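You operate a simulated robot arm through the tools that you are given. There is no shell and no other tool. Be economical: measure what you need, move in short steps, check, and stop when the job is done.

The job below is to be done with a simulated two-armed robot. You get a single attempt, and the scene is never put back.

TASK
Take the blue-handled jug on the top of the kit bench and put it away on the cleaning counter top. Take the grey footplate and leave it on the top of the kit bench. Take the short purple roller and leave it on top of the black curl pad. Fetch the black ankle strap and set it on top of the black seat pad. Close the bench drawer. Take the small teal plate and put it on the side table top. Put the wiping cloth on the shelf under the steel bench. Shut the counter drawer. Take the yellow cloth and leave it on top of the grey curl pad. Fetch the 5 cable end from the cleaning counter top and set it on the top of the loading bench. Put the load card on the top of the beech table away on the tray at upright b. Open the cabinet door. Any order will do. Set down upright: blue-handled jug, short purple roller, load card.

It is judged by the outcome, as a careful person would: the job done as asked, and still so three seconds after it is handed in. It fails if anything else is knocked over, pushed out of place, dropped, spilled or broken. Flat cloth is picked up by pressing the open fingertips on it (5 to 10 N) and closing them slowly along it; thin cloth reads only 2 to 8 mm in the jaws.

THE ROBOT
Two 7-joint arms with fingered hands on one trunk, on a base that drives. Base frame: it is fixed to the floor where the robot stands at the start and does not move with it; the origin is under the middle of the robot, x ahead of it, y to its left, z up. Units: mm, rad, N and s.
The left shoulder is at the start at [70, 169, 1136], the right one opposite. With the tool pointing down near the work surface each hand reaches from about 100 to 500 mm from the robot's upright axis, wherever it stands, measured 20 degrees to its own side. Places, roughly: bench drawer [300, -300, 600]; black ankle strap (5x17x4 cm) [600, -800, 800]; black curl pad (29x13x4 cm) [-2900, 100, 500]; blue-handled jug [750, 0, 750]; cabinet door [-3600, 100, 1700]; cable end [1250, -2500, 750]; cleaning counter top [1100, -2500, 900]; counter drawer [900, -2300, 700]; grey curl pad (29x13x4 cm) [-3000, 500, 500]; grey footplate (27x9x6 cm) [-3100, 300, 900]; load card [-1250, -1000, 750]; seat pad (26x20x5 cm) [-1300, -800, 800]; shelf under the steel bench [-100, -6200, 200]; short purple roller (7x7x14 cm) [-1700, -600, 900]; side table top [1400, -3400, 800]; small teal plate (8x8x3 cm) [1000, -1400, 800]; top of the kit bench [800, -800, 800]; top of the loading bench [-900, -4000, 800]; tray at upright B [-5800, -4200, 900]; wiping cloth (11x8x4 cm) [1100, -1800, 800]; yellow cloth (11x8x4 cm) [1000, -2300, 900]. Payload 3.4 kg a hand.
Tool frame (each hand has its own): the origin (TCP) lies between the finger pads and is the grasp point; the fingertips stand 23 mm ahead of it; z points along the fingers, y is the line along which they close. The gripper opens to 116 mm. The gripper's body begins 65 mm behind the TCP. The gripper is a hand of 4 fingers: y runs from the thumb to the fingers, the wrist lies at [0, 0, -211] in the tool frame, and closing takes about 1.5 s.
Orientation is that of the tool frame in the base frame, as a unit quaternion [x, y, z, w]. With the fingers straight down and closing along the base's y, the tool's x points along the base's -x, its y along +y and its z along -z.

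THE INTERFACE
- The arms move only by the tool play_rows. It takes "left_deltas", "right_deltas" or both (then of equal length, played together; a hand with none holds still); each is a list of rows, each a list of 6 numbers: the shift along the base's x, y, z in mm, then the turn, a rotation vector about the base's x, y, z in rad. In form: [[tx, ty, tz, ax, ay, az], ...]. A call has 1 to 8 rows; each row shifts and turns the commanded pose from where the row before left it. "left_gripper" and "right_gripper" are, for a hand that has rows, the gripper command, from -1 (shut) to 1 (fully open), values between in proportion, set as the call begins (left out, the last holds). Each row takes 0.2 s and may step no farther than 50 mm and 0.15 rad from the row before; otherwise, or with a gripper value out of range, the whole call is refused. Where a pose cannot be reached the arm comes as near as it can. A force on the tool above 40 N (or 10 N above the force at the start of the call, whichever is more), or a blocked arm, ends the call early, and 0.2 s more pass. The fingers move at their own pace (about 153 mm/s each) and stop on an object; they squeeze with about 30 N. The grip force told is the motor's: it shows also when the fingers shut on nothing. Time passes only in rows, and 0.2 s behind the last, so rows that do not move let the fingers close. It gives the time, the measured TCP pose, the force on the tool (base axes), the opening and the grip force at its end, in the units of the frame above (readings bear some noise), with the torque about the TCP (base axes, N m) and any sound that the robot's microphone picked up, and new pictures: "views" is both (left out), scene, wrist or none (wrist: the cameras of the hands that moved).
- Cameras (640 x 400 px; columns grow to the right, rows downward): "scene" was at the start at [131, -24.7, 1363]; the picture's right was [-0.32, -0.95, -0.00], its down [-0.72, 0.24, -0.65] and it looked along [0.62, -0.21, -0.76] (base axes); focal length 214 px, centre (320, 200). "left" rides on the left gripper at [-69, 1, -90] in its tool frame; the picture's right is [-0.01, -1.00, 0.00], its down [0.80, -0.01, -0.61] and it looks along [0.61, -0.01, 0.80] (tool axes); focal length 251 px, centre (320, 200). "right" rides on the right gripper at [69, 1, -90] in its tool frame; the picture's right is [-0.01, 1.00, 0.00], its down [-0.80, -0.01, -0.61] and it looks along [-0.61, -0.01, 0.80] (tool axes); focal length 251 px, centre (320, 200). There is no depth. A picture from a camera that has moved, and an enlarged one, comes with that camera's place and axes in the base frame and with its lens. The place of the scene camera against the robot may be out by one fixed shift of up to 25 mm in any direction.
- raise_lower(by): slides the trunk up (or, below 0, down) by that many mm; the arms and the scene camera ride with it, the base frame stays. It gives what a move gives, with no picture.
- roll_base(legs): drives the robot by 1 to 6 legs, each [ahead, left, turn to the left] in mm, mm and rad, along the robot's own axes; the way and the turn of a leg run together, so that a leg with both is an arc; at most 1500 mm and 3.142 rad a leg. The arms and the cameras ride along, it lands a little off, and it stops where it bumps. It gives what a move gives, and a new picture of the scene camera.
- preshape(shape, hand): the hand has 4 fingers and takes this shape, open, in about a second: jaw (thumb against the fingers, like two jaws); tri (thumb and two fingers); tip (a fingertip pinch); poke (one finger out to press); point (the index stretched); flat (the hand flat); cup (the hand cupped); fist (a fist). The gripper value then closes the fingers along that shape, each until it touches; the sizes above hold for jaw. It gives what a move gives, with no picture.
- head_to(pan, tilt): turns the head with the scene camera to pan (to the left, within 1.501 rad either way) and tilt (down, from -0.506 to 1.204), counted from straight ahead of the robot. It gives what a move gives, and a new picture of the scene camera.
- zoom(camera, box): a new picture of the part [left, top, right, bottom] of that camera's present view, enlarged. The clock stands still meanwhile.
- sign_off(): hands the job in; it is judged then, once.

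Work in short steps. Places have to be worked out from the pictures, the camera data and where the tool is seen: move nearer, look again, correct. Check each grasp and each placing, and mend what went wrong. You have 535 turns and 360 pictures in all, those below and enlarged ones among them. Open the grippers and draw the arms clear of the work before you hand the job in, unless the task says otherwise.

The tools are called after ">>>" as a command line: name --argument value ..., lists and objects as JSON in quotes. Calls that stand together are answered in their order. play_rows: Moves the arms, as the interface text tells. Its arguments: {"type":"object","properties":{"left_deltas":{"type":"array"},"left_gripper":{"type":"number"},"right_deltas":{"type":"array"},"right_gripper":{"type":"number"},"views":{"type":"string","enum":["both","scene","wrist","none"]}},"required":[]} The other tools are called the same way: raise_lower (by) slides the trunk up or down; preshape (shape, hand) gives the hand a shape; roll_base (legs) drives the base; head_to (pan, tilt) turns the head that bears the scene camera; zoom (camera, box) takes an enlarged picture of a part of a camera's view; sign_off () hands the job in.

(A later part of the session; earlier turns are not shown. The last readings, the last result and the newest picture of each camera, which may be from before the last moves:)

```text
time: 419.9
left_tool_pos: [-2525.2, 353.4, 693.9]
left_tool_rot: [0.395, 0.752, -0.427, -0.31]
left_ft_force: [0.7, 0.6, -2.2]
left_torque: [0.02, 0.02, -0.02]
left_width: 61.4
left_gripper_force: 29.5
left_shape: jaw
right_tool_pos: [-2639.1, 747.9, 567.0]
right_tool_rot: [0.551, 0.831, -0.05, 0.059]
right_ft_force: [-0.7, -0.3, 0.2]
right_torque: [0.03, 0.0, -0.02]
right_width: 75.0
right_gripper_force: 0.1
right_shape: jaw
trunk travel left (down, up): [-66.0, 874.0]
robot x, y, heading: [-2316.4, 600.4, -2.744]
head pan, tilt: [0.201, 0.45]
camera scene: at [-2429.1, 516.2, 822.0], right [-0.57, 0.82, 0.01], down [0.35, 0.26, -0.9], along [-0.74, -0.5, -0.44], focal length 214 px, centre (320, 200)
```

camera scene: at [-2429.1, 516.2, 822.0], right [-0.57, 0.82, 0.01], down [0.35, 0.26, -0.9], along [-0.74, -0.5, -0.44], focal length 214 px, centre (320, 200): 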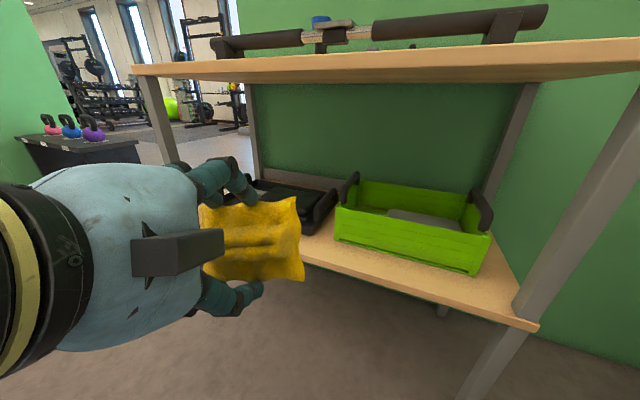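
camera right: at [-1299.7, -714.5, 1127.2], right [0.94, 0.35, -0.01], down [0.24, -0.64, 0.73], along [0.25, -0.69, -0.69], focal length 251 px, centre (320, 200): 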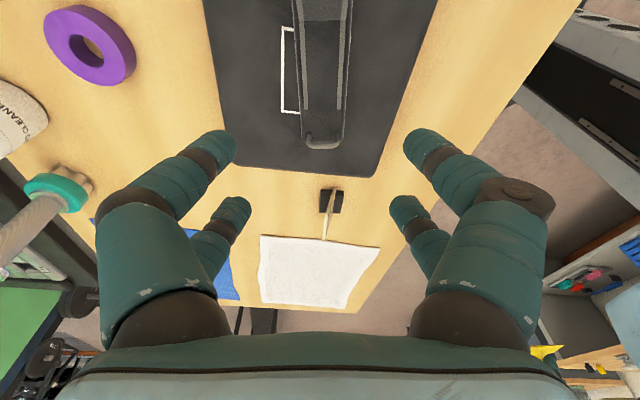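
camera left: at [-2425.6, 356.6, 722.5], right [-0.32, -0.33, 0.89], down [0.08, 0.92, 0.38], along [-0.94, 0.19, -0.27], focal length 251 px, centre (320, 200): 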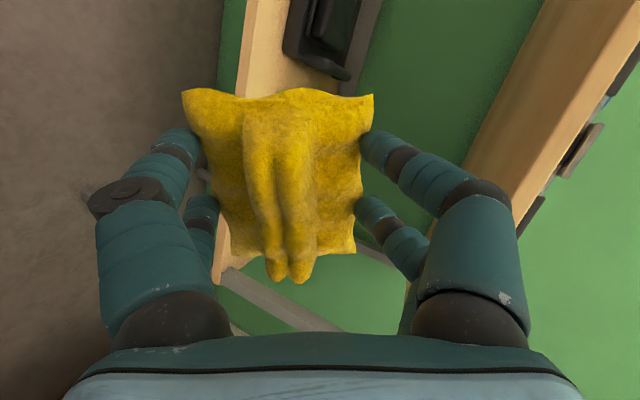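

Something (likely the right elbow against the three-tier shelf) blocks the turn. I back off to the left and look right.

>>> roll_base --legs '[[-250, 120, 0]]'

>>> head_to --pan -0.7 --tilt 0.5

```text
time: 421.9
left_tool_pos: [-2248.6, 348.0, 694.8]
left_tool_rot: [0.398, 0.749, -0.432, -0.306]
left_ft_force: [-0.1, -0.4, 0.2]
left_torque: [-0.03, -0.04, 0.01]
left_width: 61.1
left_gripper_force: 29.9
left_shape: jaw
right_tool_pos: [-2363.9, 741.9, 564.1]
right_tool_rot: [0.55, 0.83, -0.056, 0.065]
right_ft_force: [0.4, -0.6, 0.1]
right_torque: [-0.01, 0.0, 0.02]
right_width: 75.0
right_gripper_force: 0.2
right_shape: jaw
trunk travel left (down, up): [-66.0, 874.0]
robot x, y, heading: [-2041.1, 585.6, -2.736]
head pan, tilt: [0.201, 0.45]
camera scene: at [-2153.8, 513.8, 822.5], right [-0.57, 0.82, 0.0], down [0.36, 0.25, -0.9], along [-0.74, -0.51, -0.44], focal length 214 px, centre (320, 200)
```

scene: 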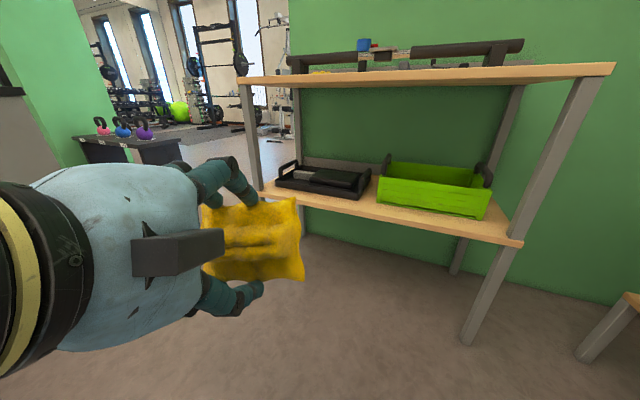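

```text
time: 423.1
left_tool_pos: [-2249.1, 348.1, 695.1]
left_tool_rot: [0.398, 0.749, -0.433, -0.306]
left_ft_force: [0.5, -0.4, -0.3]
left_torque: [0.01, -0.01, -0.04]
left_width: 61.0
left_gripper_force: 29.9
left_shape: jaw
right_tool_pos: [-2364.1, 741.8, 564.5]
right_tool_rot: [0.55, 0.831, -0.055, 0.064]
right_ft_force: [0.4, 0.6, 0.4]
right_torque: [-0.01, 0.0, -0.04]
right_width: 75.0
right_gripper_force: 0.1
right_shape: jaw
trunk travel left (down, up): [-66.0, 874.0]
robot x, y, heading: [-2037.0, 583.9, -2.734]
head pan, tilt: [-0.7, 0.499]
camera scene: at [-2165.2, 592.5, 818.0], right [0.29, 0.96, 0.0], down [0.46, -0.14, -0.88], along [-0.84, 0.26, -0.48], focal length 214 px, centre (320, 200)
```

scene: 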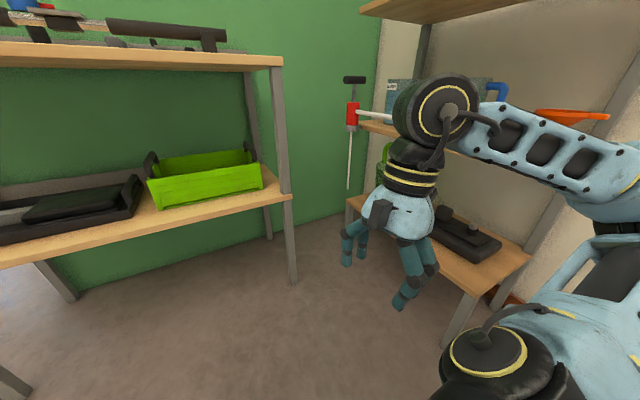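

The shelves stand undisturbed. I turn here in free space, then move in with the left hand leading; trunk down 60 to bring the hand to z 635.

>>> roll_base --legs '[[0, 60, -0.62]]'

>>> raise_lower --by -60

>>> head_to --pan 0.1 --tilt 0.4

```text
time: 425.2
left_tool_pos: [-2342.5, 455.4, 693.8]
left_tool_rot: [0.607, 0.593, -0.318, -0.423]
left_ft_force: [0.5, -0.3, -0.2]
left_torque: [0.03, 0.01, -0.01]
left_width: 61.3
left_gripper_force: 30.8
left_shape: jaw
right_tool_pos: [-2205.6, 841.8, 564.4]
right_tool_rot: [0.777, 0.624, -0.072, 0.045]
right_ft_force: [0.5, -0.1, 0.2]
right_torque: [0.0, 0.02, 0.03]
right_width: 75.0
right_gripper_force: 0.0
right_shape: jaw
trunk travel left (down, up): [-66.0, 874.0]
robot x, y, heading: [-2033.6, 524.4, 2.926]
head pan, tilt: [-0.7, 0.499]
camera scene: at [-2130.9, 610.1, 818.0], right [0.79, 0.61, 0.0], down [0.29, -0.38, -0.88], along [-0.53, 0.7, -0.48], focal length 214 px, centre (320, 200)
```

scene: 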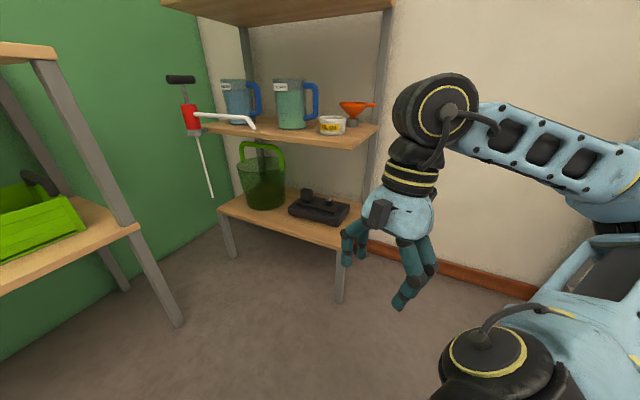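

```text
time: 426.2
left_tool_pos: [-2342.2, 454.7, 635.9]
left_tool_rot: [0.607, 0.593, -0.318, -0.423]
left_ft_force: [-0.1, -0.6, -0.5]
left_torque: [0.0, -0.03, 0.0]
left_width: 61.2
left_gripper_force: 29.8
left_shape: jaw
right_tool_pos: [-2205.7, 842.4, 503.8]
right_tool_rot: [0.777, 0.624, -0.073, 0.045]
right_ft_force: [-0.6, -0.9, 0.0]
right_torque: [0.01, -0.01, 0.01]
right_width: 75.2
right_gripper_force: 0.0
right_shape: jaw
trunk travel left (down, up): [-6.0, 934.0]
robot x, y, heading: [-2033.2, 526.2, 2.921]
head pan, tilt: [-0.7, 0.499]
```

```text
time: 427.3
left_tool_pos: [-2342.0, 456.7, 634.5]
left_tool_rot: [0.607, 0.593, -0.318, -0.423]
left_ft_force: [0.4, -0.2, -0.5]
left_torque: [-0.03, -0.01, -0.01]
left_width: 61.0
left_gripper_force: 30.0
left_shape: jaw
right_tool_pos: [-2206.0, 841.2, 504.1]
right_tool_rot: [0.777, 0.624, -0.072, 0.045]
right_ft_force: [0.8, -0.1, -0.2]
right_torque: [-0.01, 0.02, 0.02]
right_width: 75.4
right_gripper_force: 0.0
right_shape: jaw
trunk travel left (down, up): [-6.0, 934.0]
robot x, y, heading: [-2031.9, 525.0, 2.925]
head pan, tilt: [0.099, 0.4]
camera scene: at [-2167.5, 548.8, 767.1], right [0.12, 0.99, 0.0], down [0.39, -0.05, -0.92], along [-0.91, 0.11, -0.39], focal length 214 px, centre (320, 200)
```

scene: 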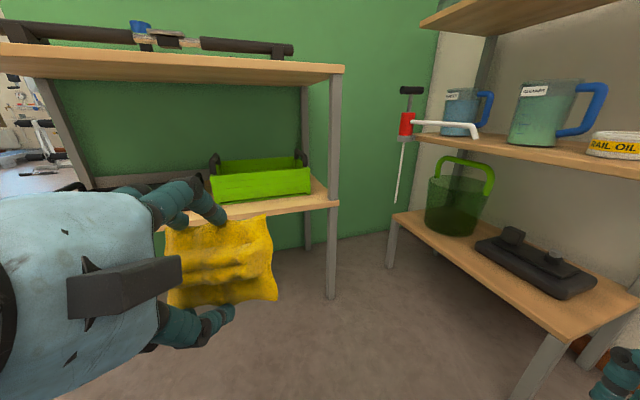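

Aligned. I shift 93 left, drive 385 ahead; the hand enters the gap between the shelf boards at z 635.

>>> roll_base --legs '[[0, 93, 0], [300, 0, 0]]'

```text
time: 430.1
left_tool_pos: [-2659.3, 429.7, 635.1]
left_tool_rot: [0.607, 0.593, -0.318, -0.422]
left_ft_force: [-0.4, 0.3, 0.3]
left_torque: [-0.04, 0.02, -0.01]
left_width: 61.4
left_gripper_force: 29.8
left_shape: jaw
right_tool_pos: [-2523.8, 815.7, 504.5]
right_tool_rot: [0.776, 0.625, -0.073, 0.045]
right_ft_force: [0.8, 0.9, -1.2]
right_torque: [0.0, -0.01, -0.02]
right_width: 74.8
right_gripper_force: 0.1
right_shape: jaw
trunk travel left (down, up): [-6.0, 934.0]
robot x, y, heading: [-2350.9, 499.2, 2.925]
head pan, tilt: [0.099, 0.4]
camera scene: at [-2484.1, 523.0, 767.1], right [0.12, 0.99, 0.0], down [0.39, -0.05, -0.92], along [-0.91, 0.11, -0.39], focal length 214 px, centre (320, 200)
```

scene: 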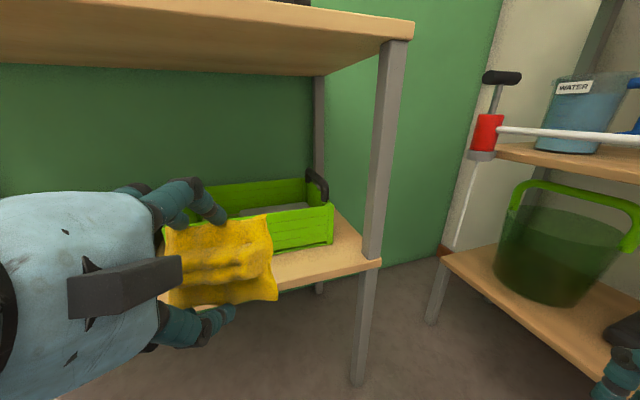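

>>> roll_base --legs '[[75, 0, 0]]'

>>> play_rows --left_deltas '[[-40, 10, 3, 0, 0, 0], [-40, 10, 3, 0, 0, 0], [-40, 10, 0, 0, 0, 0]]' --views "both"

```text
time: 431.1
left_tool_pos: [-2730.8, 445.5, 635.2]
left_tool_rot: [0.606, 0.594, -0.318, -0.422]
left_ft_force: [-0.2, -0.3, -0.8]
left_torque: [-0.03, 0.04, 0.01]
left_width: 61.6
left_gripper_force: 30.0
left_shape: jaw
right_tool_pos: [-2596.1, 832.6, 504.6]
right_tool_rot: [0.776, 0.624, -0.072, 0.045]
right_ft_force: [0.6, -0.5, -0.1]
right_torque: [-0.04, -0.01, 0.02]
right_width: 75.1
right_gripper_force: 0.0
right_shape: jaw
trunk travel left (down, up): [-6.0, 934.0]
robot x, y, heading: [-2425.3, 513.9, 2.927]
head pan, tilt: [0.099, 0.4]
camera scene: at [-2557.0, 538.9, 767.1], right [0.12, 0.99, 0.0], down [0.39, -0.05, -0.92], along [-0.91, 0.11, -0.39], focal length 214 px, centre (320, 200)
```

scene: 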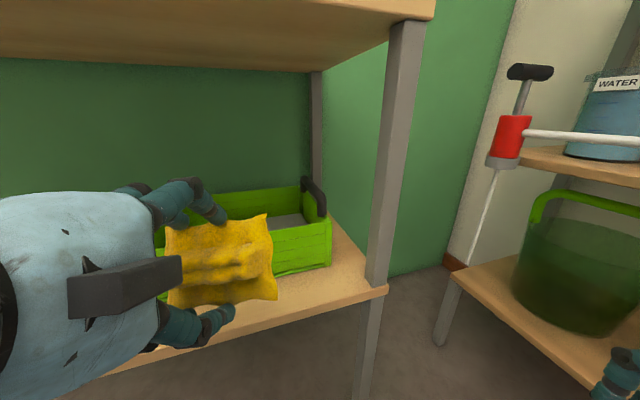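

```text
time: 431.9
left_tool_pos: [-2851.0, 473.9, 642.0]
left_tool_rot: [0.607, 0.592, -0.319, -0.423]
left_ft_force: [-0.2, 0.4, 0.6]
left_torque: [-0.01, -0.02, 0.0]
left_width: 61.2
left_gripper_force: 29.5
left_shape: jaw
right_tool_pos: [-2597.3, 832.4, 505.9]
right_tool_rot: [0.777, 0.624, -0.072, 0.045]
right_ft_force: [0.4, 0.2, 0.0]
right_torque: [-0.01, 0.03, 0.0]
right_width: 75.1
right_gripper_force: 0.0
right_shape: jaw
trunk travel left (down, up): [-6.0, 934.0]
robot x, y, heading: [-2423.6, 516.4, 2.929]
head pan, tilt: [0.099, 0.4]
camera scene: at [-2557.0, 538.9, 767.1], right [0.12, 0.99, 0.0], down [0.39, -0.05, -0.92], along [-0.92, 0.11, -0.39], focal length 214 px, centre (320, 200)
camera left: at [-2777.6, 395.2, 673.5], right [-0.45, -0.07, 0.89], down [0.61, 0.7, 0.36], along [-0.65, 0.71, -0.27], focal length 251 px, centre (320, 200)
```

scene: 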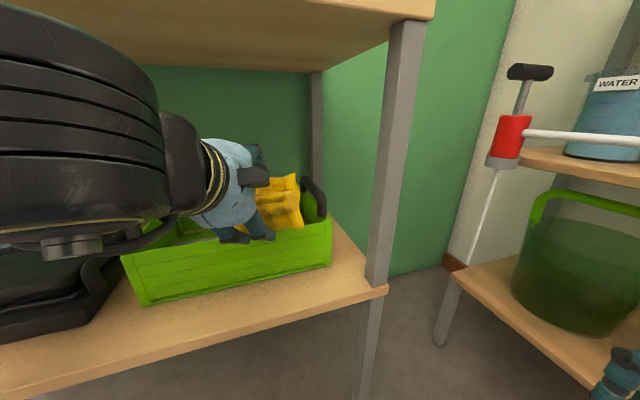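
left: 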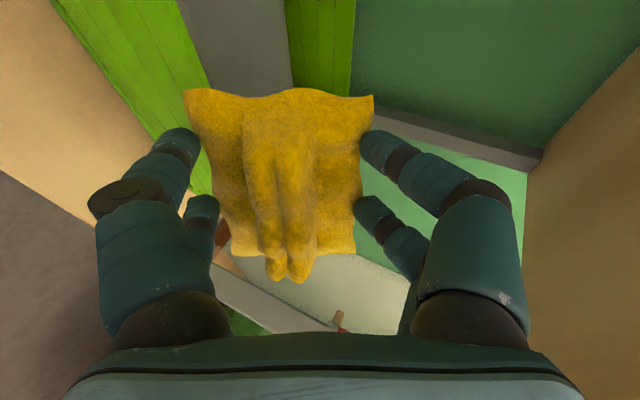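

>>> play_rows --left_deltas '[[-40, 8, 0, 0, 0, 0], [-35, 6, 0, 0, 0, 0], [-20, 4, 0, 0, 0, 0]]' --views "both"

```text
time: 432.7
left_tool_pos: [-2945.7, 492.4, 642.5]
left_tool_rot: [0.606, 0.593, -0.319, -0.423]
left_ft_force: [-0.3, 0.0, -0.6]
left_torque: [0.01, -0.01, -0.01]
left_width: 61.1
left_gripper_force: 30.3
left_shape: jaw
right_tool_pos: [-2596.3, 832.6, 504.5]
right_tool_rot: [0.777, 0.624, -0.072, 0.046]
right_ft_force: [0.5, 0.2, 0.0]
right_torque: [0.01, 0.01, 0.02]
right_width: 75.0
right_gripper_force: 0.1
right_shape: jaw
trunk travel left (down, up): [-6.0, 934.0]
robot x, y, heading: [-2421.0, 516.9, 2.923]
head pan, tilt: [0.099, 0.4]
camera scene: at [-2557.0, 538.9, 767.1], right [0.12, 0.99, 0.0], down [0.39, -0.05, -0.92], along [-0.91, 0.11, -0.39], focal length 214 px, centre (320, 200)
camera left: at [-2872.4, 413.1, 673.1], right [-0.45, -0.07, 0.89], down [0.61, 0.7, 0.36], along [-0.65, 0.71, -0.27], focal length 251 px, centre (320, 200)
```

scene: 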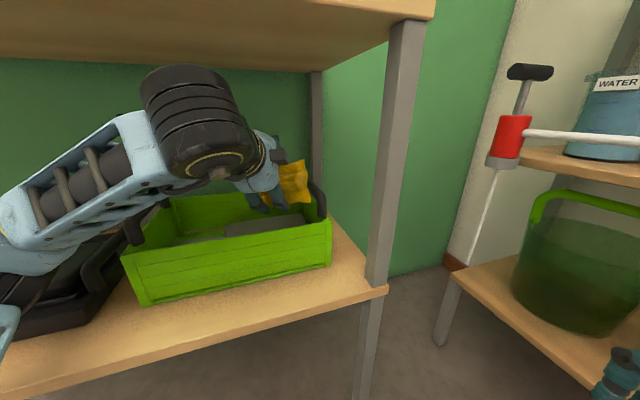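
left: 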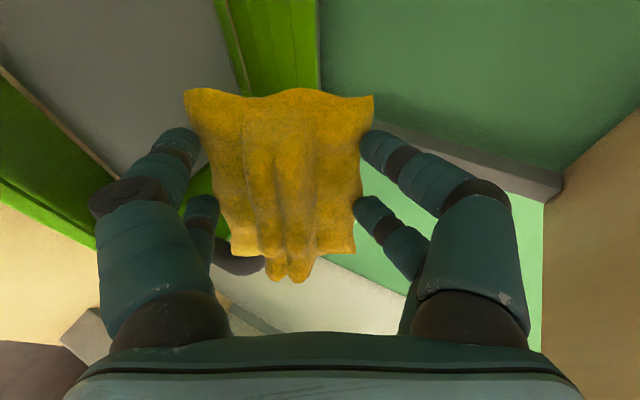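

The plate of the grey pad is at about (-2968, 489), right under the hand. I advance 18 mm and lower to z about 598.

>>> play_rows --left_deltas '[[-18, -3, 0, 0, 0, 0], [0, 0, -15, 0, 0, 0], [0, 0, -12, 0, 0, 0], [0, 0, -10, 0, 0, 0], [0, 0, -8, 0, 0, 0]]' --views "scene"

```text
time: 433.9
left_tool_pos: [-2965.0, 489.6, 596.5]
left_tool_rot: [0.607, 0.593, -0.318, -0.422]
left_ft_force: [0.1, 1.0, -0.6]
left_torque: [0.02, -0.02, 0.0]
left_width: 61.1
left_gripper_force: 29.5
left_shape: jaw
right_tool_pos: [-2597.4, 832.3, 503.6]
right_tool_rot: [0.777, 0.624, -0.072, 0.045]
right_ft_force: [0.3, -0.1, 0.0]
right_torque: [0.0, 0.02, -0.08]
right_width: 75.4
right_gripper_force: 0.1
right_shape: jaw
trunk travel left (down, up): [-6.0, 934.0]
robot x, y, heading: [-2420.6, 519.1, 2.927]
head pan, tilt: [0.099, 0.4]
camera scene: at [-2557.0, 539.1, 767.2], right [0.12, 0.99, 0.0], down [0.39, -0.05, -0.92], along [-0.92, 0.11, -0.39], focal length 214 px, centre (320, 200)
```

scene: 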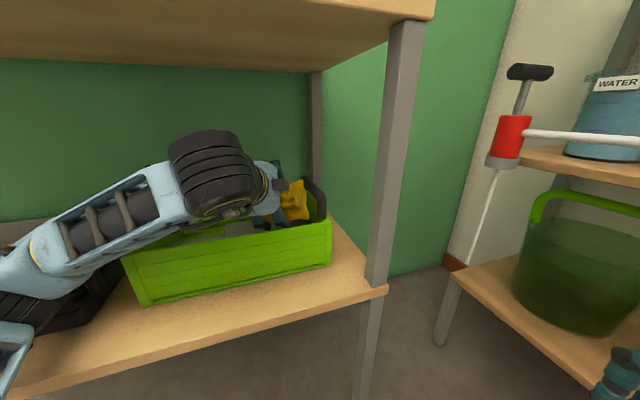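

>>> play_rows --left_deltas '[[0, -12, 0, 0, 0, 0], [0, -6, -6, 0, 0, 0], [0, 0, -6, 0, 0, 0], [0, 0, -5, 0, 0, 0], [0, 0, -5, 0, 0, 0]]' --views "none"

```text
time: 435.1
left_tool_pos: [-2952.9, 481.1, 592.9]
left_tool_rot: [0.605, 0.584, -0.333, -0.426]
left_ft_force: [-0.1, 0.5, -0.3]
left_torque: [-0.03, 0.01, -0.01]
left_width: 61.0
left_gripper_force: 29.6
left_shape: jaw
right_tool_pos: [-2588.3, 839.9, 502.9]
right_tool_rot: [0.775, 0.624, -0.087, 0.047]
right_ft_force: [0.5, 0.2, 0.1]
right_torque: [0.0, 0.01, 0.05]
right_width: 75.1
right_gripper_force: 0.0
right_shape: jaw
trunk travel left (down, up): [-6.0, 934.0]
robot x, y, heading: [-2425.3, 518.2, 2.923]
head pan, tilt: [0.099, 0.4]
```

The wrist seems to rest on the tray wall; I raise 8 mm and release the cloth.

>>> play_rows --left_deltas '[[0, 0, 8, 0, 0, 0], [-6, 0, 8, 0, 0, 0]]' --views "none"

>>> play_rows --left_deltas '[[0, 0, 0, 0, 0, 0], [0, 0, 0, 0, 0, 0], [0, 0, 0, 0, 0, 0], [0, 0, 0, 0, 0, 0]]' --left_gripper 1 --views "both"

```text
time: 435.7
left_tool_pos: [-2957.8, 471.3, 606.4]
left_tool_rot: [0.602, 0.587, -0.333, -0.426]
left_ft_force: [-0.2, -0.3, -0.2]
left_torque: [-0.01, -0.01, -0.01]
left_width: 61.1
left_gripper_force: 30.2
left_shape: jaw
right_tool_pos: [-2589.9, 834.7, 503.8]
right_tool_rot: [0.774, 0.626, -0.084, 0.045]
right_ft_force: [0.0, 0.1, -0.1]
right_torque: [-0.01, 0.02, -0.01]
right_width: 75.3
right_gripper_force: 0.0
right_shape: jaw
trunk travel left (down, up): [-6.0, 934.0]
robot x, y, heading: [-2420.4, 510.5, 2.929]
head pan, tilt: [0.099, 0.4]
```

```text
time: 436.7
left_tool_pos: [-2959.9, 473.8, 605.5]
left_tool_rot: [0.603, 0.588, -0.332, -0.425]
left_ft_force: [-0.4, -0.1, 1.3]
left_torque: [-0.03, -0.01, -0.02]
left_width: 116.0
left_gripper_force: 0.0
left_shape: jaw
right_tool_pos: [-2590.7, 836.3, 503.2]
right_tool_rot: [0.773, 0.628, -0.084, 0.045]
right_ft_force: [-0.5, 0.2, -0.4]
right_torque: [-0.01, -0.02, -0.02]
right_width: 75.3
right_gripper_force: 0.0
right_shape: jaw
trunk travel left (down, up): [-6.0, 934.0]
robot x, y, heading: [-2423.8, 516.4, 2.939]
head pan, tilt: [0.099, 0.4]
camera scene: at [-2542.7, 546.7, 769.6], right [0.11, 0.99, -0.02], down [0.37, -0.05, -0.93], along [-0.92, 0.09, -0.37], focal length 214 px, centre (320, 200)
camera left: at [-2883.5, 395.4, 635.3], right [-0.43, -0.06, 0.9], down [0.61, 0.71, 0.34], along [-0.67, 0.7, -0.27], focal length 251 px, centre (320, 200)
```

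scene: 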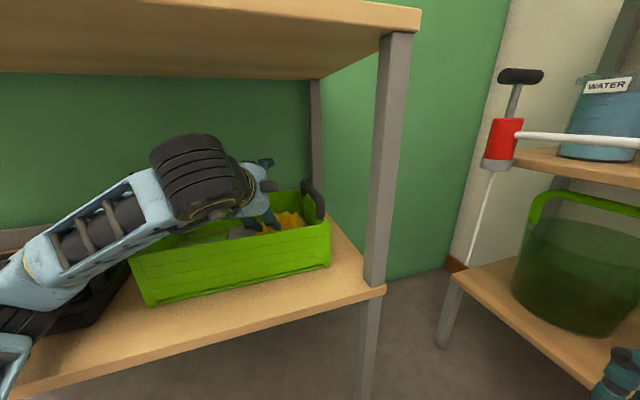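
left: 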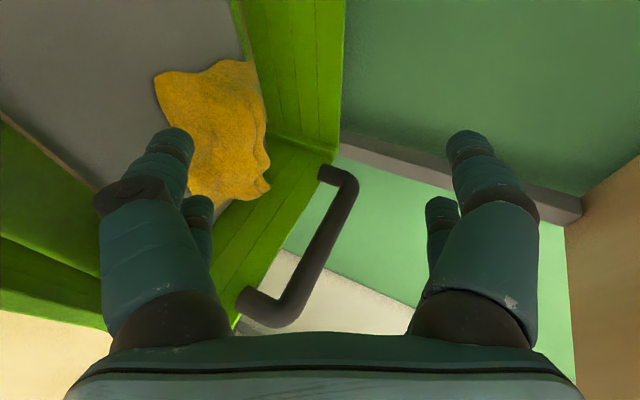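

Released. I raise and withdraw the left hand, then look.

>>> play_rows --left_deltas '[[0, 0, 20, 0, 0, 0], [0, 0, 15, 0, 0, 0], [35, -8, 10, 0, 0, 0], [45, -10, 0, 0, 0, 0], [45, -10, 0, 0, 0, 0], [45, -10, 0, 0, 0, 0], [45, -10, 0, 0, 0, 0]]' --views "scene"

```text
time: 438.3
left_tool_pos: [-2755.8, 426.0, 634.4]
left_tool_rot: [0.607, 0.593, -0.319, -0.422]
left_ft_force: [-0.5, 0.2, 1.2]
left_torque: [0.04, 0.0, 0.0]
left_width: 115.7
left_gripper_force: 0.0
left_shape: jaw
right_tool_pos: [-2597.4, 832.7, 503.9]
right_tool_rot: [0.777, 0.623, -0.072, 0.044]
right_ft_force: [-0.2, 0.5, 0.5]
right_torque: [-0.02, 0.01, 0.01]
right_width: 75.0
right_gripper_force: 0.1
right_shape: jaw
trunk travel left (down, up): [-6.0, 934.0]
robot x, y, heading: [-2424.9, 515.6, 2.928]
head pan, tilt: [0.099, 0.4]
camera scene: at [-2557.0, 538.9, 767.0], right [0.12, 0.99, 0.0], down [0.39, -0.05, -0.92], along [-0.91, 0.11, -0.39], focal length 214 px, centre (320, 200)
```

scene: 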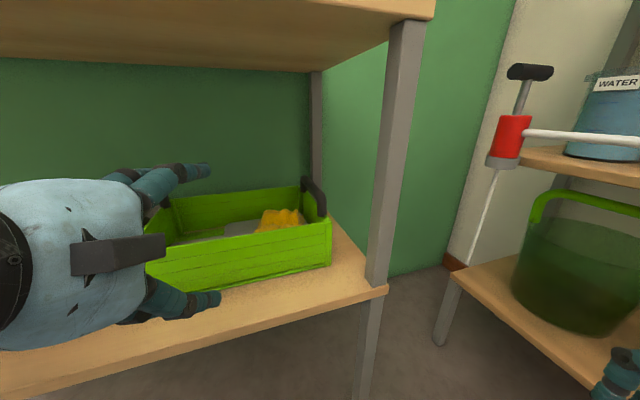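

I back out and look closely from a little higher.

>>> roll_base --legs '[[-350, 0, 0]]'

>>> raise_lower --by 200

>>> zoom --camera "scene" --box '[200, 150, 360, 250]'

```text
time: 440.6
left_tool_pos: [-2413.2, 351.1, 634.7]
left_tool_rot: [0.608, 0.591, -0.317, -0.424]
left_ft_force: [0.6, -0.1, 0.3]
left_torque: [-0.01, -0.01, 0.0]
left_width: 115.8
left_gripper_force: 0.1
left_shape: jaw
right_tool_pos: [-2252.1, 757.1, 503.7]
right_tool_rot: [0.779, 0.621, -0.072, 0.044]
right_ft_force: [0.7, -0.2, 0.0]
right_torque: [0.02, -0.03, -0.02]
right_width: 75.3
right_gripper_force: 0.0
right_shape: jaw
trunk travel left (down, up): [-6.0, 934.0]
robot x, y, heading: [-2078.3, 443.6, 2.919]
head pan, tilt: [0.099, 0.4]
camera scene: at [-2214.2, 463.6, 767.1], right [0.12, 0.99, 0.0], down [0.39, -0.05, -0.92], along [-0.91, 0.11, -0.39], focal length 214 px, centre (320, 200)
```

scene: 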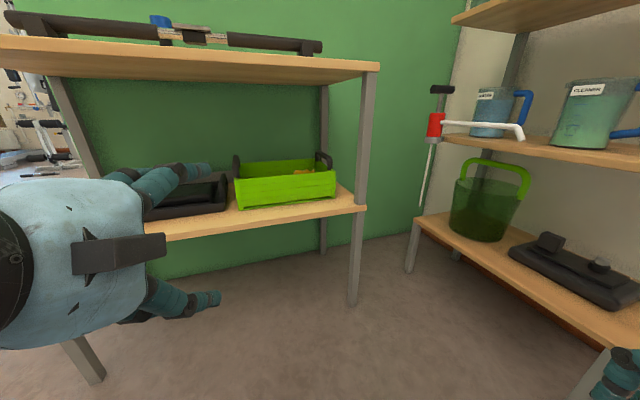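

```text
time: 442.8
left_tool_pos: [-2412.6, 351.3, 834.4]
left_tool_rot: [0.609, 0.591, -0.317, -0.424]
left_ft_force: [-0.2, -0.4, 0.3]
left_torque: [-0.02, -0.01, 0.03]
left_width: 115.9
left_gripper_force: 0.1
left_shape: jaw
right_tool_pos: [-2252.3, 756.8, 703.4]
right_tool_rot: [0.779, 0.622, -0.072, 0.045]
right_ft_force: [-0.2, -0.1, 0.1]
right_torque: [0.01, 0.03, 0.01]
right_width: 75.4
right_gripper_force: 0.0
right_shape: jaw
trunk travel left (down, up): [-206.0, 734.0]
robot x, y, heading: [-2082.2, 444.2, 2.922]
head pan, tilt: [0.099, 0.4]
```

```text
4.00 times, centred on (280, 200) of scene
camera zoom: at [-2214.3, 463.6, 967.1], right [0.12, 0.99, 0.0], down [0.39, -0.05, -0.92], along [-0.91, 0.11, -0.39], focal length 858 px, centre (480, 200)
```

zoom: 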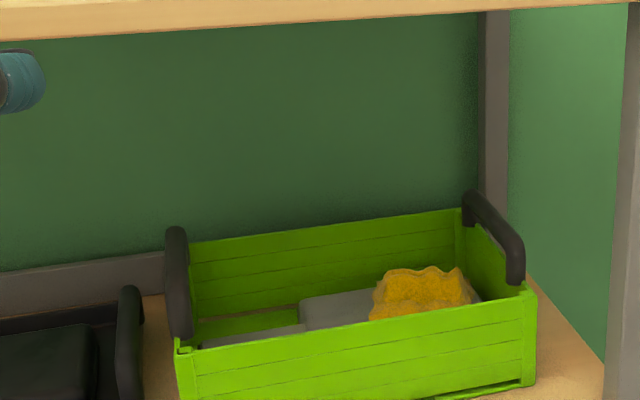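

The yellow cloth rests on the grey pad in the tray. Next the purple roller; I raise the trunk and turn toward the back of the beech table.

>>> raise_lower --by 400

>>> roll_base --legs '[[0, 0, 2.16]]'

>>> head_to --pan 0.0 --tilt 0.5

```text
time: 446.6
left_tool_pos: [-2413.4, 351.6, 1234.2]
left_tool_rot: [0.609, 0.591, -0.317, -0.423]
left_ft_force: [-1.0, -0.6, 0.0]
left_torque: [-0.01, -0.01, -0.03]
left_width: 115.9
left_gripper_force: 0.1
left_shape: jaw
right_tool_pos: [-2252.2, 756.6, 1104.6]
right_tool_rot: [0.779, 0.622, -0.072, 0.045]
right_ft_force: [-0.2, 0.7, -0.1]
right_torque: [-0.01, 0.0, 0.01]
right_width: 75.1
right_gripper_force: 0.0
right_shape: jaw
trunk travel left (down, up): [-606.0, 334.0]
robot x, y, heading: [-2079.9, 444.4, 2.921]
head pan, tilt: [0.099, 0.4]
```

```text
time: 452.1
left_tool_pos: [-1822.9, 214.0, 1233.9]
left_tool_rot: [-0.233, 0.816, -0.523, 0.079]
left_ft_force: [0.9, 0.8, -0.1]
left_torque: [0.01, -0.01, 0.02]
left_width: 115.7
left_gripper_force: 0.1
left_shape: jaw
right_tool_pos: [-2248.5, 123.2, 1104.6]
right_tool_rot: [-0.179, 0.98, 0.005, 0.085]
right_ft_force: [0.1, -0.9, 0.1]
right_torque: [0.0, -0.03, 0.01]
right_width: 75.1
right_gripper_force: 0.0
right_shape: jaw
trunk travel left (down, up): [-606.0, 334.0]
robot x, y, heading: [-2082.6, 439.4, -1.208]
head pan, tilt: [0.099, 0.4]
camera scene: at [-2014.3, 311.5, 1367.1], right [-0.89, -0.45, 0.0], down [-0.17, 0.35, -0.92], along [0.41, -0.82, -0.39], focal length 214 px, centre (320, 200)
```

scene: 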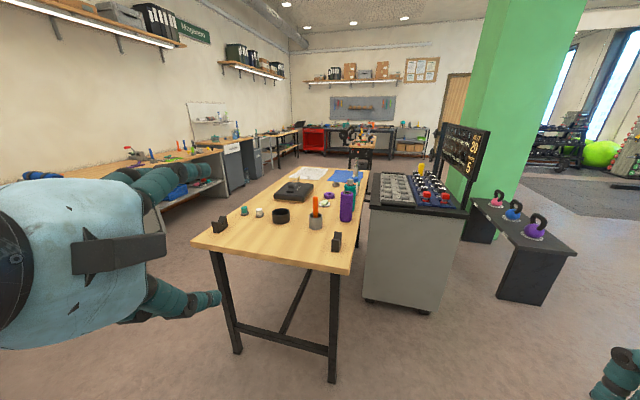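

```text
time: 452.8
left_tool_pos: [-1821.5, 214.0, 1235.2]
left_tool_rot: [-0.233, 0.816, -0.523, 0.079]
left_ft_force: [0.0, -0.6, -0.3]
left_torque: [0.02, -0.01, -0.02]
left_width: 116.0
left_gripper_force: 0.0
left_shape: jaw
right_tool_pos: [-2250.3, 123.0, 1103.8]
right_tool_rot: [-0.179, 0.98, 0.005, 0.085]
right_ft_force: [-0.1, 0.1, 0.2]
right_torque: [0.0, 0.0, 0.01]
right_width: 75.2
right_gripper_force: 0.1
right_shape: jaw
trunk travel left (down, up): [-606.0, 334.0]
robot x, y, heading: [-2079.7, 440.6, -1.207]
head pan, tilt: [0.0, 0.499]
camera scene: at [-2023.2, 309.3, 1358.0], right [-0.93, -0.36, 0.0], down [-0.17, 0.45, -0.88], along [0.31, -0.82, -0.48], focal length 214 px, centre (320, 200)
```

scene: 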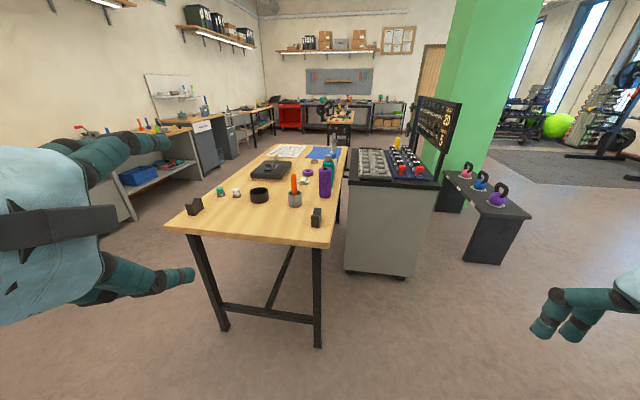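

The roller stands 360 mm in from the table's north end, so I take it with the right hand tilted forward. First I turn that hand back to close sideways.

>>> play_rows --right_deltas '[[0, 0, 0, 0, 0, -0.148], [0, 0, 0, 0, 0, -0.148], [0, 0, 0, 0, 0, -0.148], [0, 0, 0, 0, 0, -0.148], [0, 0, 0, 0, 0, -0.148], [0, 0, 0, 0, 0, -0.148], [0, 0, 0, 0, 0, -0.148], [0, 0, 0, 0, 0, -0.148]]' --right_gripper 1 --views "none"

>>> play_rows --right_deltas '[[0, 0, 0, 0, 0, -0.148], [0, 0, 0, 0, 0, -0.148], [0, 0, 0, 0, 0, -0.09]]' --left_deltas '[[0, 0, 0, 0, 0, 0], [0, 0, 0, 0, 0, 0], [0, 0, 0, 0, 0, 0]]' --views "none"

>>> roll_base --legs '[[0, 0, -0.163], [350, 320, 0]]'

>>> head_to --pan -0.2 --tilt 0.7

```text
time: 454.6
left_tool_pos: [-1821.5, 213.8, 1235.3]
left_tool_rot: [-0.233, 0.816, -0.523, 0.08]
left_ft_force: [-0.9, 0.3, -0.2]
left_torque: [-0.01, 0.02, 0.02]
left_width: 115.7
left_gripper_force: 0.1
left_shape: jaw
right_tool_pos: [-2248.0, 124.1, 1105.0]
right_tool_rot: [0.4, 0.913, -0.043, 0.073]
right_ft_force: [-0.2, -0.2, 0.3]
right_torque: [-0.03, 0.02, -0.02]
right_width: 116.0
right_gripper_force: 0.1
right_shape: jaw
trunk travel left (down, up): [-606.0, 334.0]
robot x, y, heading: [-2078.6, 440.7, -1.209]
head pan, tilt: [0.0, 0.499]
```

```text
time: 455.4
left_tool_pos: [-1822.7, 213.9, 1235.4]
left_tool_rot: [-0.234, 0.816, -0.523, 0.079]
left_ft_force: [0.9, 0.2, -0.4]
left_torque: [-0.02, 0.01, 0.01]
left_width: 116.0
left_gripper_force: 0.0
left_shape: jaw
right_tool_pos: [-2249.3, 124.1, 1103.7]
right_tool_rot: [0.566, 0.82, -0.056, 0.064]
right_ft_force: [-0.4, 0.1, -0.4]
right_torque: [0.06, 0.0, 0.02]
right_width: 115.9
right_gripper_force: 0.1
right_shape: jaw
trunk travel left (down, up): [-606.0, 334.0]
robot x, y, heading: [-2081.3, 438.5, -1.212]
head pan, tilt: [0.0, 0.499]
```

```text
time: 458.9
left_tool_pos: [-1480.4, -104.5, 1235.5]
left_tool_rot: [-0.168, 0.832, -0.528, 0.037]
left_ft_force: [-0.1, -0.7, 0.4]
left_torque: [0.02, 0.0, 0.06]
left_width: 115.7
left_gripper_force: 0.1
left_shape: jaw
right_tool_pos: [-1916.0, -126.3, 1105.3]
right_tool_rot: [0.63, 0.772, -0.061, 0.059]
right_ft_force: [-0.2, 0.2, -0.5]
right_torque: [0.01, -0.01, -0.03]
right_width: 115.8
right_gripper_force: 0.0
right_shape: jaw
trunk travel left (down, up): [-606.0, 334.0]
robot x, y, heading: [-1698.5, 165.5, -1.368]
head pan, tilt: [0.0, 0.499]
camera scene: at [-1663.7, 23.6, 1358.0], right [-0.98, -0.2, 0.0], down [-0.1, 0.47, -0.88], along [0.18, -0.86, -0.48], focal length 214 px, centre (320, 200)
```

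scene: 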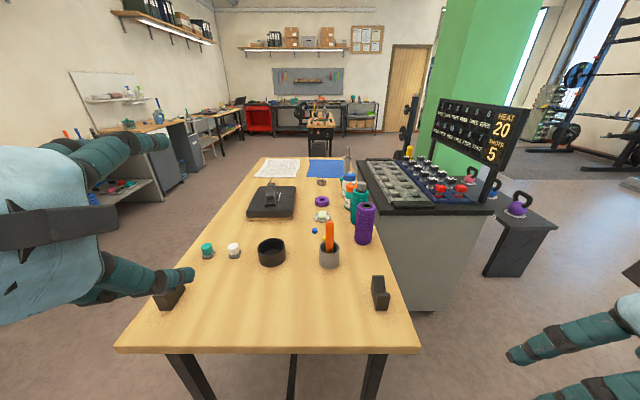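

```text
time: 459.6
left_tool_pos: [-1480.5, -104.8, 1235.1]
left_tool_rot: [-0.168, 0.832, -0.528, 0.036]
left_ft_force: [0.0, -0.6, -0.7]
left_torque: [0.02, 0.01, -0.04]
left_width: 115.8
left_gripper_force: 0.1
left_shape: jaw
right_tool_pos: [-1916.1, -124.2, 1105.3]
right_tool_rot: [0.63, 0.772, -0.061, 0.058]
right_ft_force: [0.4, 0.3, -0.3]
right_torque: [-0.01, 0.0, 0.01]
right_width: 115.9
right_gripper_force: 0.1
right_shape: jaw
trunk travel left (down, up): [-606.0, 334.0]
robot x, y, heading: [-1698.2, 161.3, -1.371]
head pan, tilt: [-0.201, 0.7]
camera scene: at [-1681.3, 27.5, 1340.3], right [-1.0, 0.0, 0.0], down [0.0, 0.64, -0.77], along [0.0, -0.77, -0.64], focal length 214 px, centre (320, 200)
```

scene: 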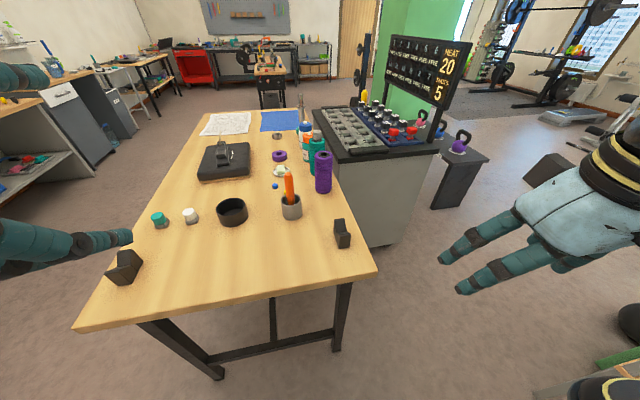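

I lower the trunk 120, drive 175 ahead to the table end and tilt the right hand forward to about 1.0 rad while reaching out.

>>> raise_lower --by -120

>>> roll_base --legs '[[175, 0, 0]]'

>>> play_rows --right_deltas '[[12, -25, 5, -0.137, -0.028, 0], [12, -25, 5, -0.137, -0.028, 0], [12, -25, 5, -0.137, -0.028, 0], [12, -25, 0, -0.137, -0.028, 0], [12, -25, 0, -0.137, -0.028, 0], [12, -25, 0, -0.137, -0.028, 0]]' --right_gripper 0.6 --views "both"

```text
time: 461.1
left_tool_pos: [-1480.4, -104.2, 1115.3]
left_tool_rot: [-0.166, 0.832, -0.528, 0.037]
left_ft_force: [0.4, 0.3, 0.8]
left_torque: [0.01, 0.02, 0.02]
left_width: 115.9
left_gripper_force: 0.0
left_shape: jaw
right_tool_pos: [-1916.0, -125.0, 982.8]
right_tool_rot: [0.629, 0.773, -0.062, 0.059]
right_ft_force: [-0.1, 0.8, 0.3]
right_torque: [0.03, -0.02, 0.01]
right_width: 115.9
right_gripper_force: 0.1
right_shape: jaw
trunk travel left (down, up): [-486.0, 454.0]
robot x, y, heading: [-1701.4, 163.5, -1.369]
head pan, tilt: [-0.201, 0.7]
```

```text
time: 462.6
left_tool_pos: [-1444.8, -277.6, 1114.3]
left_tool_rot: [-0.166, 0.832, -0.528, 0.037]
left_ft_force: [0.3, -0.4, -0.3]
left_torque: [0.03, -0.01, 0.0]
left_width: 115.8
left_gripper_force: 0.0
left_shape: jaw
right_tool_pos: [-1881.3, -296.9, 983.3]
right_tool_rot: [0.63, 0.772, -0.06, 0.058]
right_ft_force: [-0.1, -0.5, 0.7]
right_torque: [0.02, 0.0, -0.02]
right_width: 116.1
right_gripper_force: 0.0
right_shape: jaw
trunk travel left (down, up): [-486.0, 454.0]
robot x, y, heading: [-1663.7, -12.3, -1.369]
head pan, tilt: [-0.201, 0.7]
camera scene: at [-1646.4, -144.3, 1220.2], right [-1.0, 0.0, 0.0], down [0.0, 0.64, -0.76], along [0.0, -0.76, -0.64], focal length 214 px, centre (320, 200)
```

scene: 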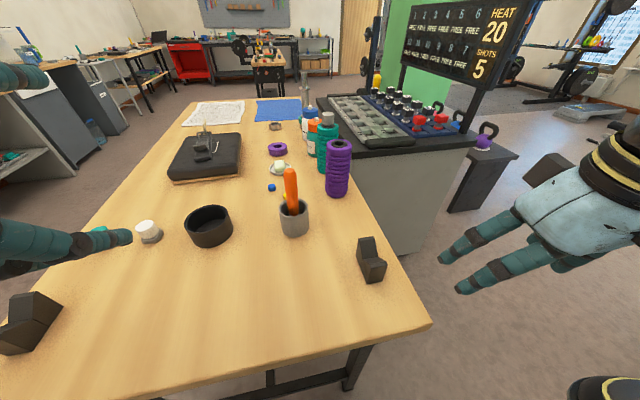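

```text
time: 464.0
left_tool_pos: [-1444.6, -278.2, 1113.5]
left_tool_rot: [-0.166, 0.832, -0.528, 0.036]
left_ft_force: [-0.3, 0.1, 0.5]
left_torque: [-0.01, -0.01, -0.02]
left_width: 115.8
left_gripper_force: 0.1
left_shape: jaw
right_tool_pos: [-1802.2, -470.3, 1025.7]
right_tool_rot: [0.557, 0.677, -0.312, 0.368]
right_ft_force: [-1.0, 0.1, 0.0]
right_torque: [0.0, -0.01, 0.03]
right_width: 92.9
right_gripper_force: 0.0
right_shape: jaw
right hand out of reach, approached as far as the arm can: row 4, 5, 6
trunk travel left (down, up): [-486.0, 454.0]
robot x, y, heading: [-1663.9, -12.7, -1.368]
head pan, tilt: [-0.201, 0.7]
camera scene: at [-1646.1, -144.7, 1220.1], right [-1.0, 0.0, 0.0], down [0.0, 0.65, -0.76], along [0.0, -0.76, -0.65], focal length 214 px, centre (320, 200)
camera right: at [-1823.1, -359.8, 1016.0], right [0.98, 0.18, 0.0], down [-0.01, 0.09, 1.0], along [0.18, -0.98, 0.09], focal length 251 px, centre (320, 200)
```

scene: 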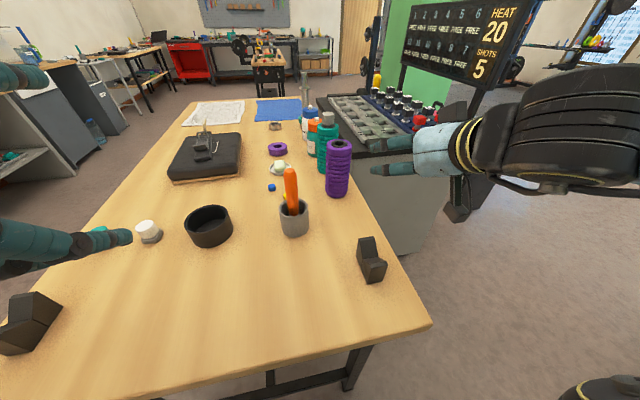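
right: 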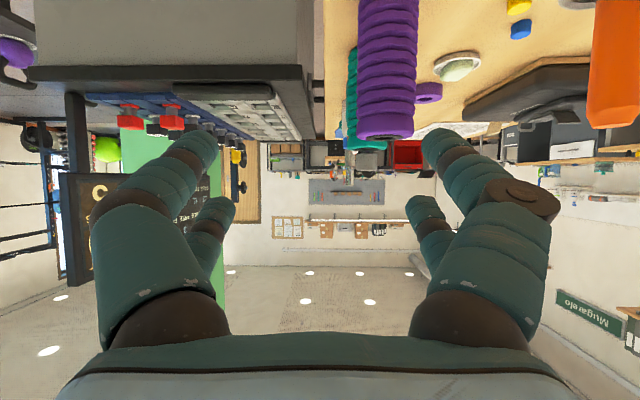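

The roller is at about (-1708, -628). I lower the trunk 115 and line the hand up in front of it.

>>> raise_lower --by -115

>>> play_rows --right_deltas '[[35, -15, 0, 0, 0, 0], [34, -15, -5, 0, 0, 0]]' --views "both"

```text
time: 465.5
left_tool_pos: [-1445.1, -275.7, 999.7]
left_tool_rot: [-0.166, 0.832, -0.528, 0.036]
left_ft_force: [0.1, -0.7, 0.5]
left_torque: [0.01, 0.02, 0.0]
left_width: 116.2
left_gripper_force: 0.0
left_shape: jaw
right_tool_pos: [-1803.7, -468.2, 910.1]
right_tool_rot: [0.557, 0.676, -0.312, 0.368]
right_ft_force: [0.5, -0.7, -0.6]
right_torque: [0.02, 0.01, -0.01]
right_width: 93.0
right_gripper_force: 0.1
right_shape: jaw
trunk travel left (down, up): [-371.0, 569.0]
robot x, y, heading: [-1664.9, -11.2, -1.368]
head pan, tilt: [-0.201, 0.7]
```

```text
time: 466.1
left_tool_pos: [-1444.5, -276.7, 1001.0]
left_tool_rot: [-0.167, 0.832, -0.528, 0.037]
left_ft_force: [0.3, 0.4, 0.0]
left_torque: [0.0, 0.02, -0.03]
left_width: 116.0
left_gripper_force: 0.0
left_shape: jaw
right_tool_pos: [-1740.1, -501.5, 915.4]
right_tool_rot: [0.557, 0.678, -0.31, 0.365]
right_ft_force: [1.0, -0.1, 0.1]
right_torque: [0.02, -0.01, -0.02]
right_width: 93.1
right_gripper_force: 0.0
right_shape: jaw
right hand out of reach, approached as far as the arm can: row 2
trunk travel left (down, up): [-371.0, 569.0]
robot x, y, heading: [-1664.2, -9.7, -1.371]
head pan, tilt: [-0.201, 0.7]
camera scene: at [-1646.4, -144.0, 1105.2], right [-1.0, 0.0, 0.0], down [0.0, 0.64, -0.76], along [0.0, -0.76, -0.64], focal length 214 px, centre (320, 200)
camera right: at [-1761.4, -391.0, 908.1], right [0.98, 0.18, -0.01], down [-0.01, 0.08, 1.0], along [0.18, -0.98, 0.08], focal length 251 px, centre (320, 200)
```

scene: 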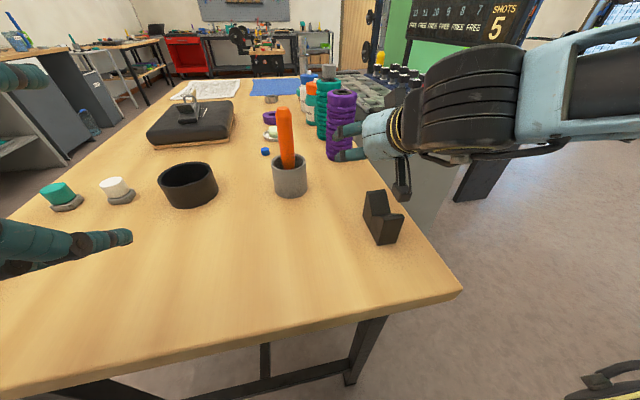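
right: 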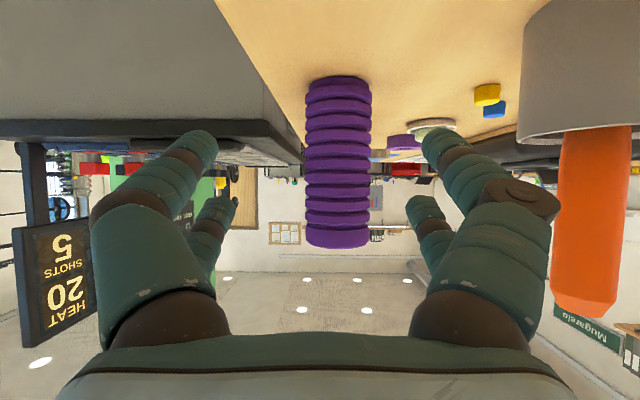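

Roller well centred; it lies about 17 mm to the right in view. I align and advance around it.

>>> play_rows --right_deltas '[[16, 3, 0, 0, 0, 0], [8, -40, 0, 0, 0, 0], [8, -40, 0, 0, 0, 0]]' --views "both"

```text
time: 466.9
left_tool_pos: [-1445.9, -278.0, 1000.1]
left_tool_rot: [-0.166, 0.832, -0.527, 0.037]
left_ft_force: [-0.2, -0.3, -0.8]
left_torque: [0.01, 0.0, 0.0]
left_width: 115.7
left_gripper_force: 0.0
left_shape: jaw
right_tool_pos: [-1715.0, -579.7, 923.8]
right_tool_rot: [0.557, 0.676, -0.312, 0.368]
right_ft_force: [1.0, -0.4, -0.1]
right_torque: [0.05, 0.02, -0.04]
right_width: 93.0
right_gripper_force: 0.1
right_shape: jaw
right hand out of reach, approached as far as the arm can: row 1
trunk travel left (down, up): [-371.0, 569.0]
robot x, y, heading: [-1662.3, -10.2, -1.37]
head pan, tilt: [-0.201, 0.7]
camera scene: at [-1646.3, -144.6, 1105.1], right [-1.0, 0.0, 0.0], down [0.0, 0.64, -0.76], along [0.0, -0.76, -0.64], focal length 214 px, centre (320, 200)
camera right: at [-1734.0, -469.7, 914.7], right [0.98, 0.18, -0.01], down [-0.01, 0.09, 1.0], along [0.18, -0.98, 0.09], focal length 251 px, centre (320, 200)
```

scene: 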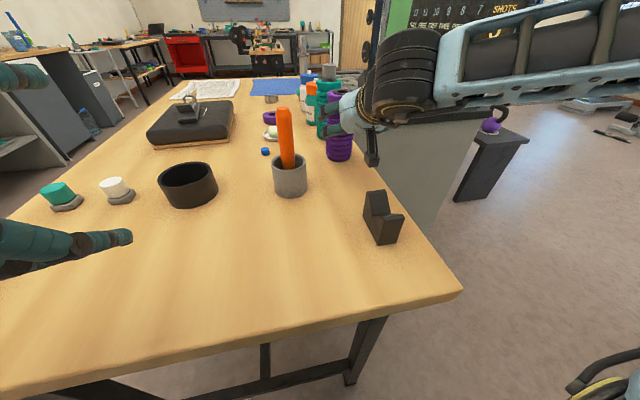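
right: 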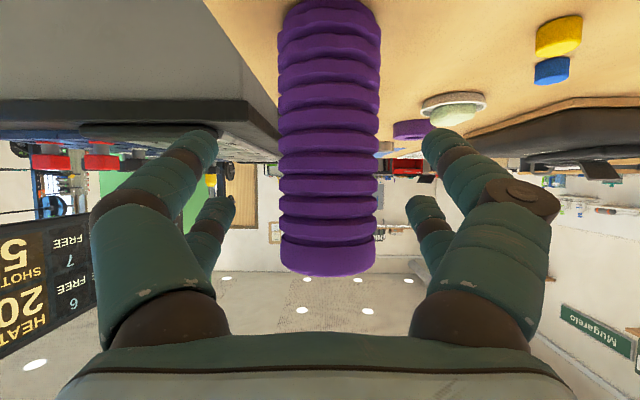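

Centre (-1700, -621). I move the last 43 mm and close.

>>> play_rows --right_deltas '[[8, -20, -4, 0, 0, 0], [7, -20, -4, 0, 0, 0]]' --views "none"

>>> play_rows --right_deltas '[[0, 0, 0, 0, 0, 0], [0, 0, 0, 0, 0, 0], [0, 0, 0, 0, 0, 0], [0, 0, 0, 0, 0, 0], [0, 0, 0, 0, 0, 0]]' --right_gripper -1 --views "both"

```text
time: 467.5
left_tool_pos: [-1445.6, -276.9, 1000.0]
left_tool_rot: [-0.166, 0.832, -0.528, 0.036]
left_ft_force: [0.8, 0.2, -0.6]
left_torque: [-0.01, 0.01, -0.01]
left_width: 115.7
left_gripper_force: 0.0
left_shape: jaw
right_tool_pos: [-1698.2, -619.7, 915.3]
right_tool_rot: [0.558, 0.676, -0.312, 0.367]
right_ft_force: [0.0, 0.2, -0.3]
right_torque: [-0.02, 0.0, -0.01]
right_width: 93.3
right_gripper_force: 0.1
right_shape: jaw
trunk travel left (down, up): [-371.0, 569.0]
robot x, y, heading: [-1668.5, -8.9, -1.372]
head pan, tilt: [-0.201, 0.7]
```

```text
time: 468.7
left_tool_pos: [-1444.6, -275.5, 1000.3]
left_tool_rot: [-0.167, 0.832, -0.528, 0.036]
left_ft_force: [-0.5, -0.4, 0.4]
left_torque: [0.0, 0.0, -0.03]
left_width: 116.1
left_gripper_force: 0.1
left_shape: jaw
right_tool_pos: [-1699.4, -619.1, 916.9]
right_tool_rot: [0.558, 0.675, -0.313, 0.368]
right_ft_force: [0.0, -0.1, 2.6]
right_torque: [0.15, 0.06, 0.0]
right_width: 55.5
right_gripper_force: 29.9
right_shape: jaw
trunk travel left (down, up): [-371.0, 569.0]
robot x, y, heading: [-1660.6, -11.6, -1.367]
head pan, tilt: [-0.201, 0.7]
camera scene: at [-1646.5, -143.2, 1105.3], right [-1.0, 0.0, 0.0], down [0.0, 0.64, -0.77], along [0.0, -0.77, -0.64], focal length 214 px, centre (320, 200)
camera right: at [-1718.9, -508.7, 907.0], right [0.98, 0.18, 0.0], down [-0.01, 0.09, 1.0], along [0.18, -0.98, 0.09], focal length 251 px, centre (320, 200)
```

scene: 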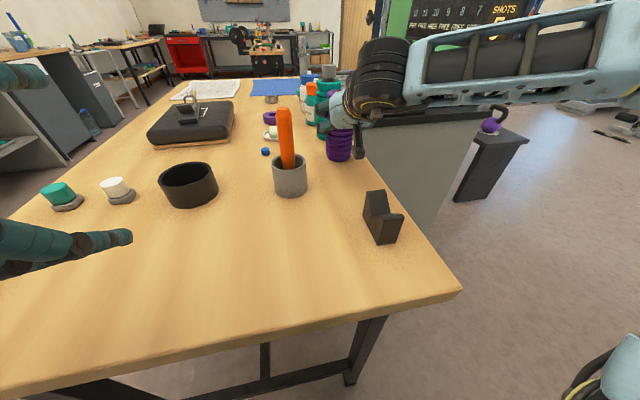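
right: 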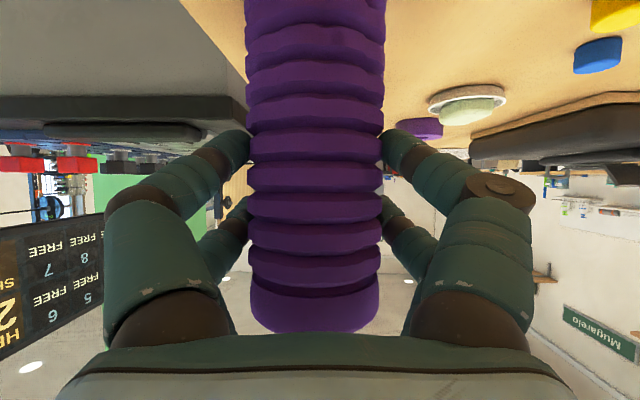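

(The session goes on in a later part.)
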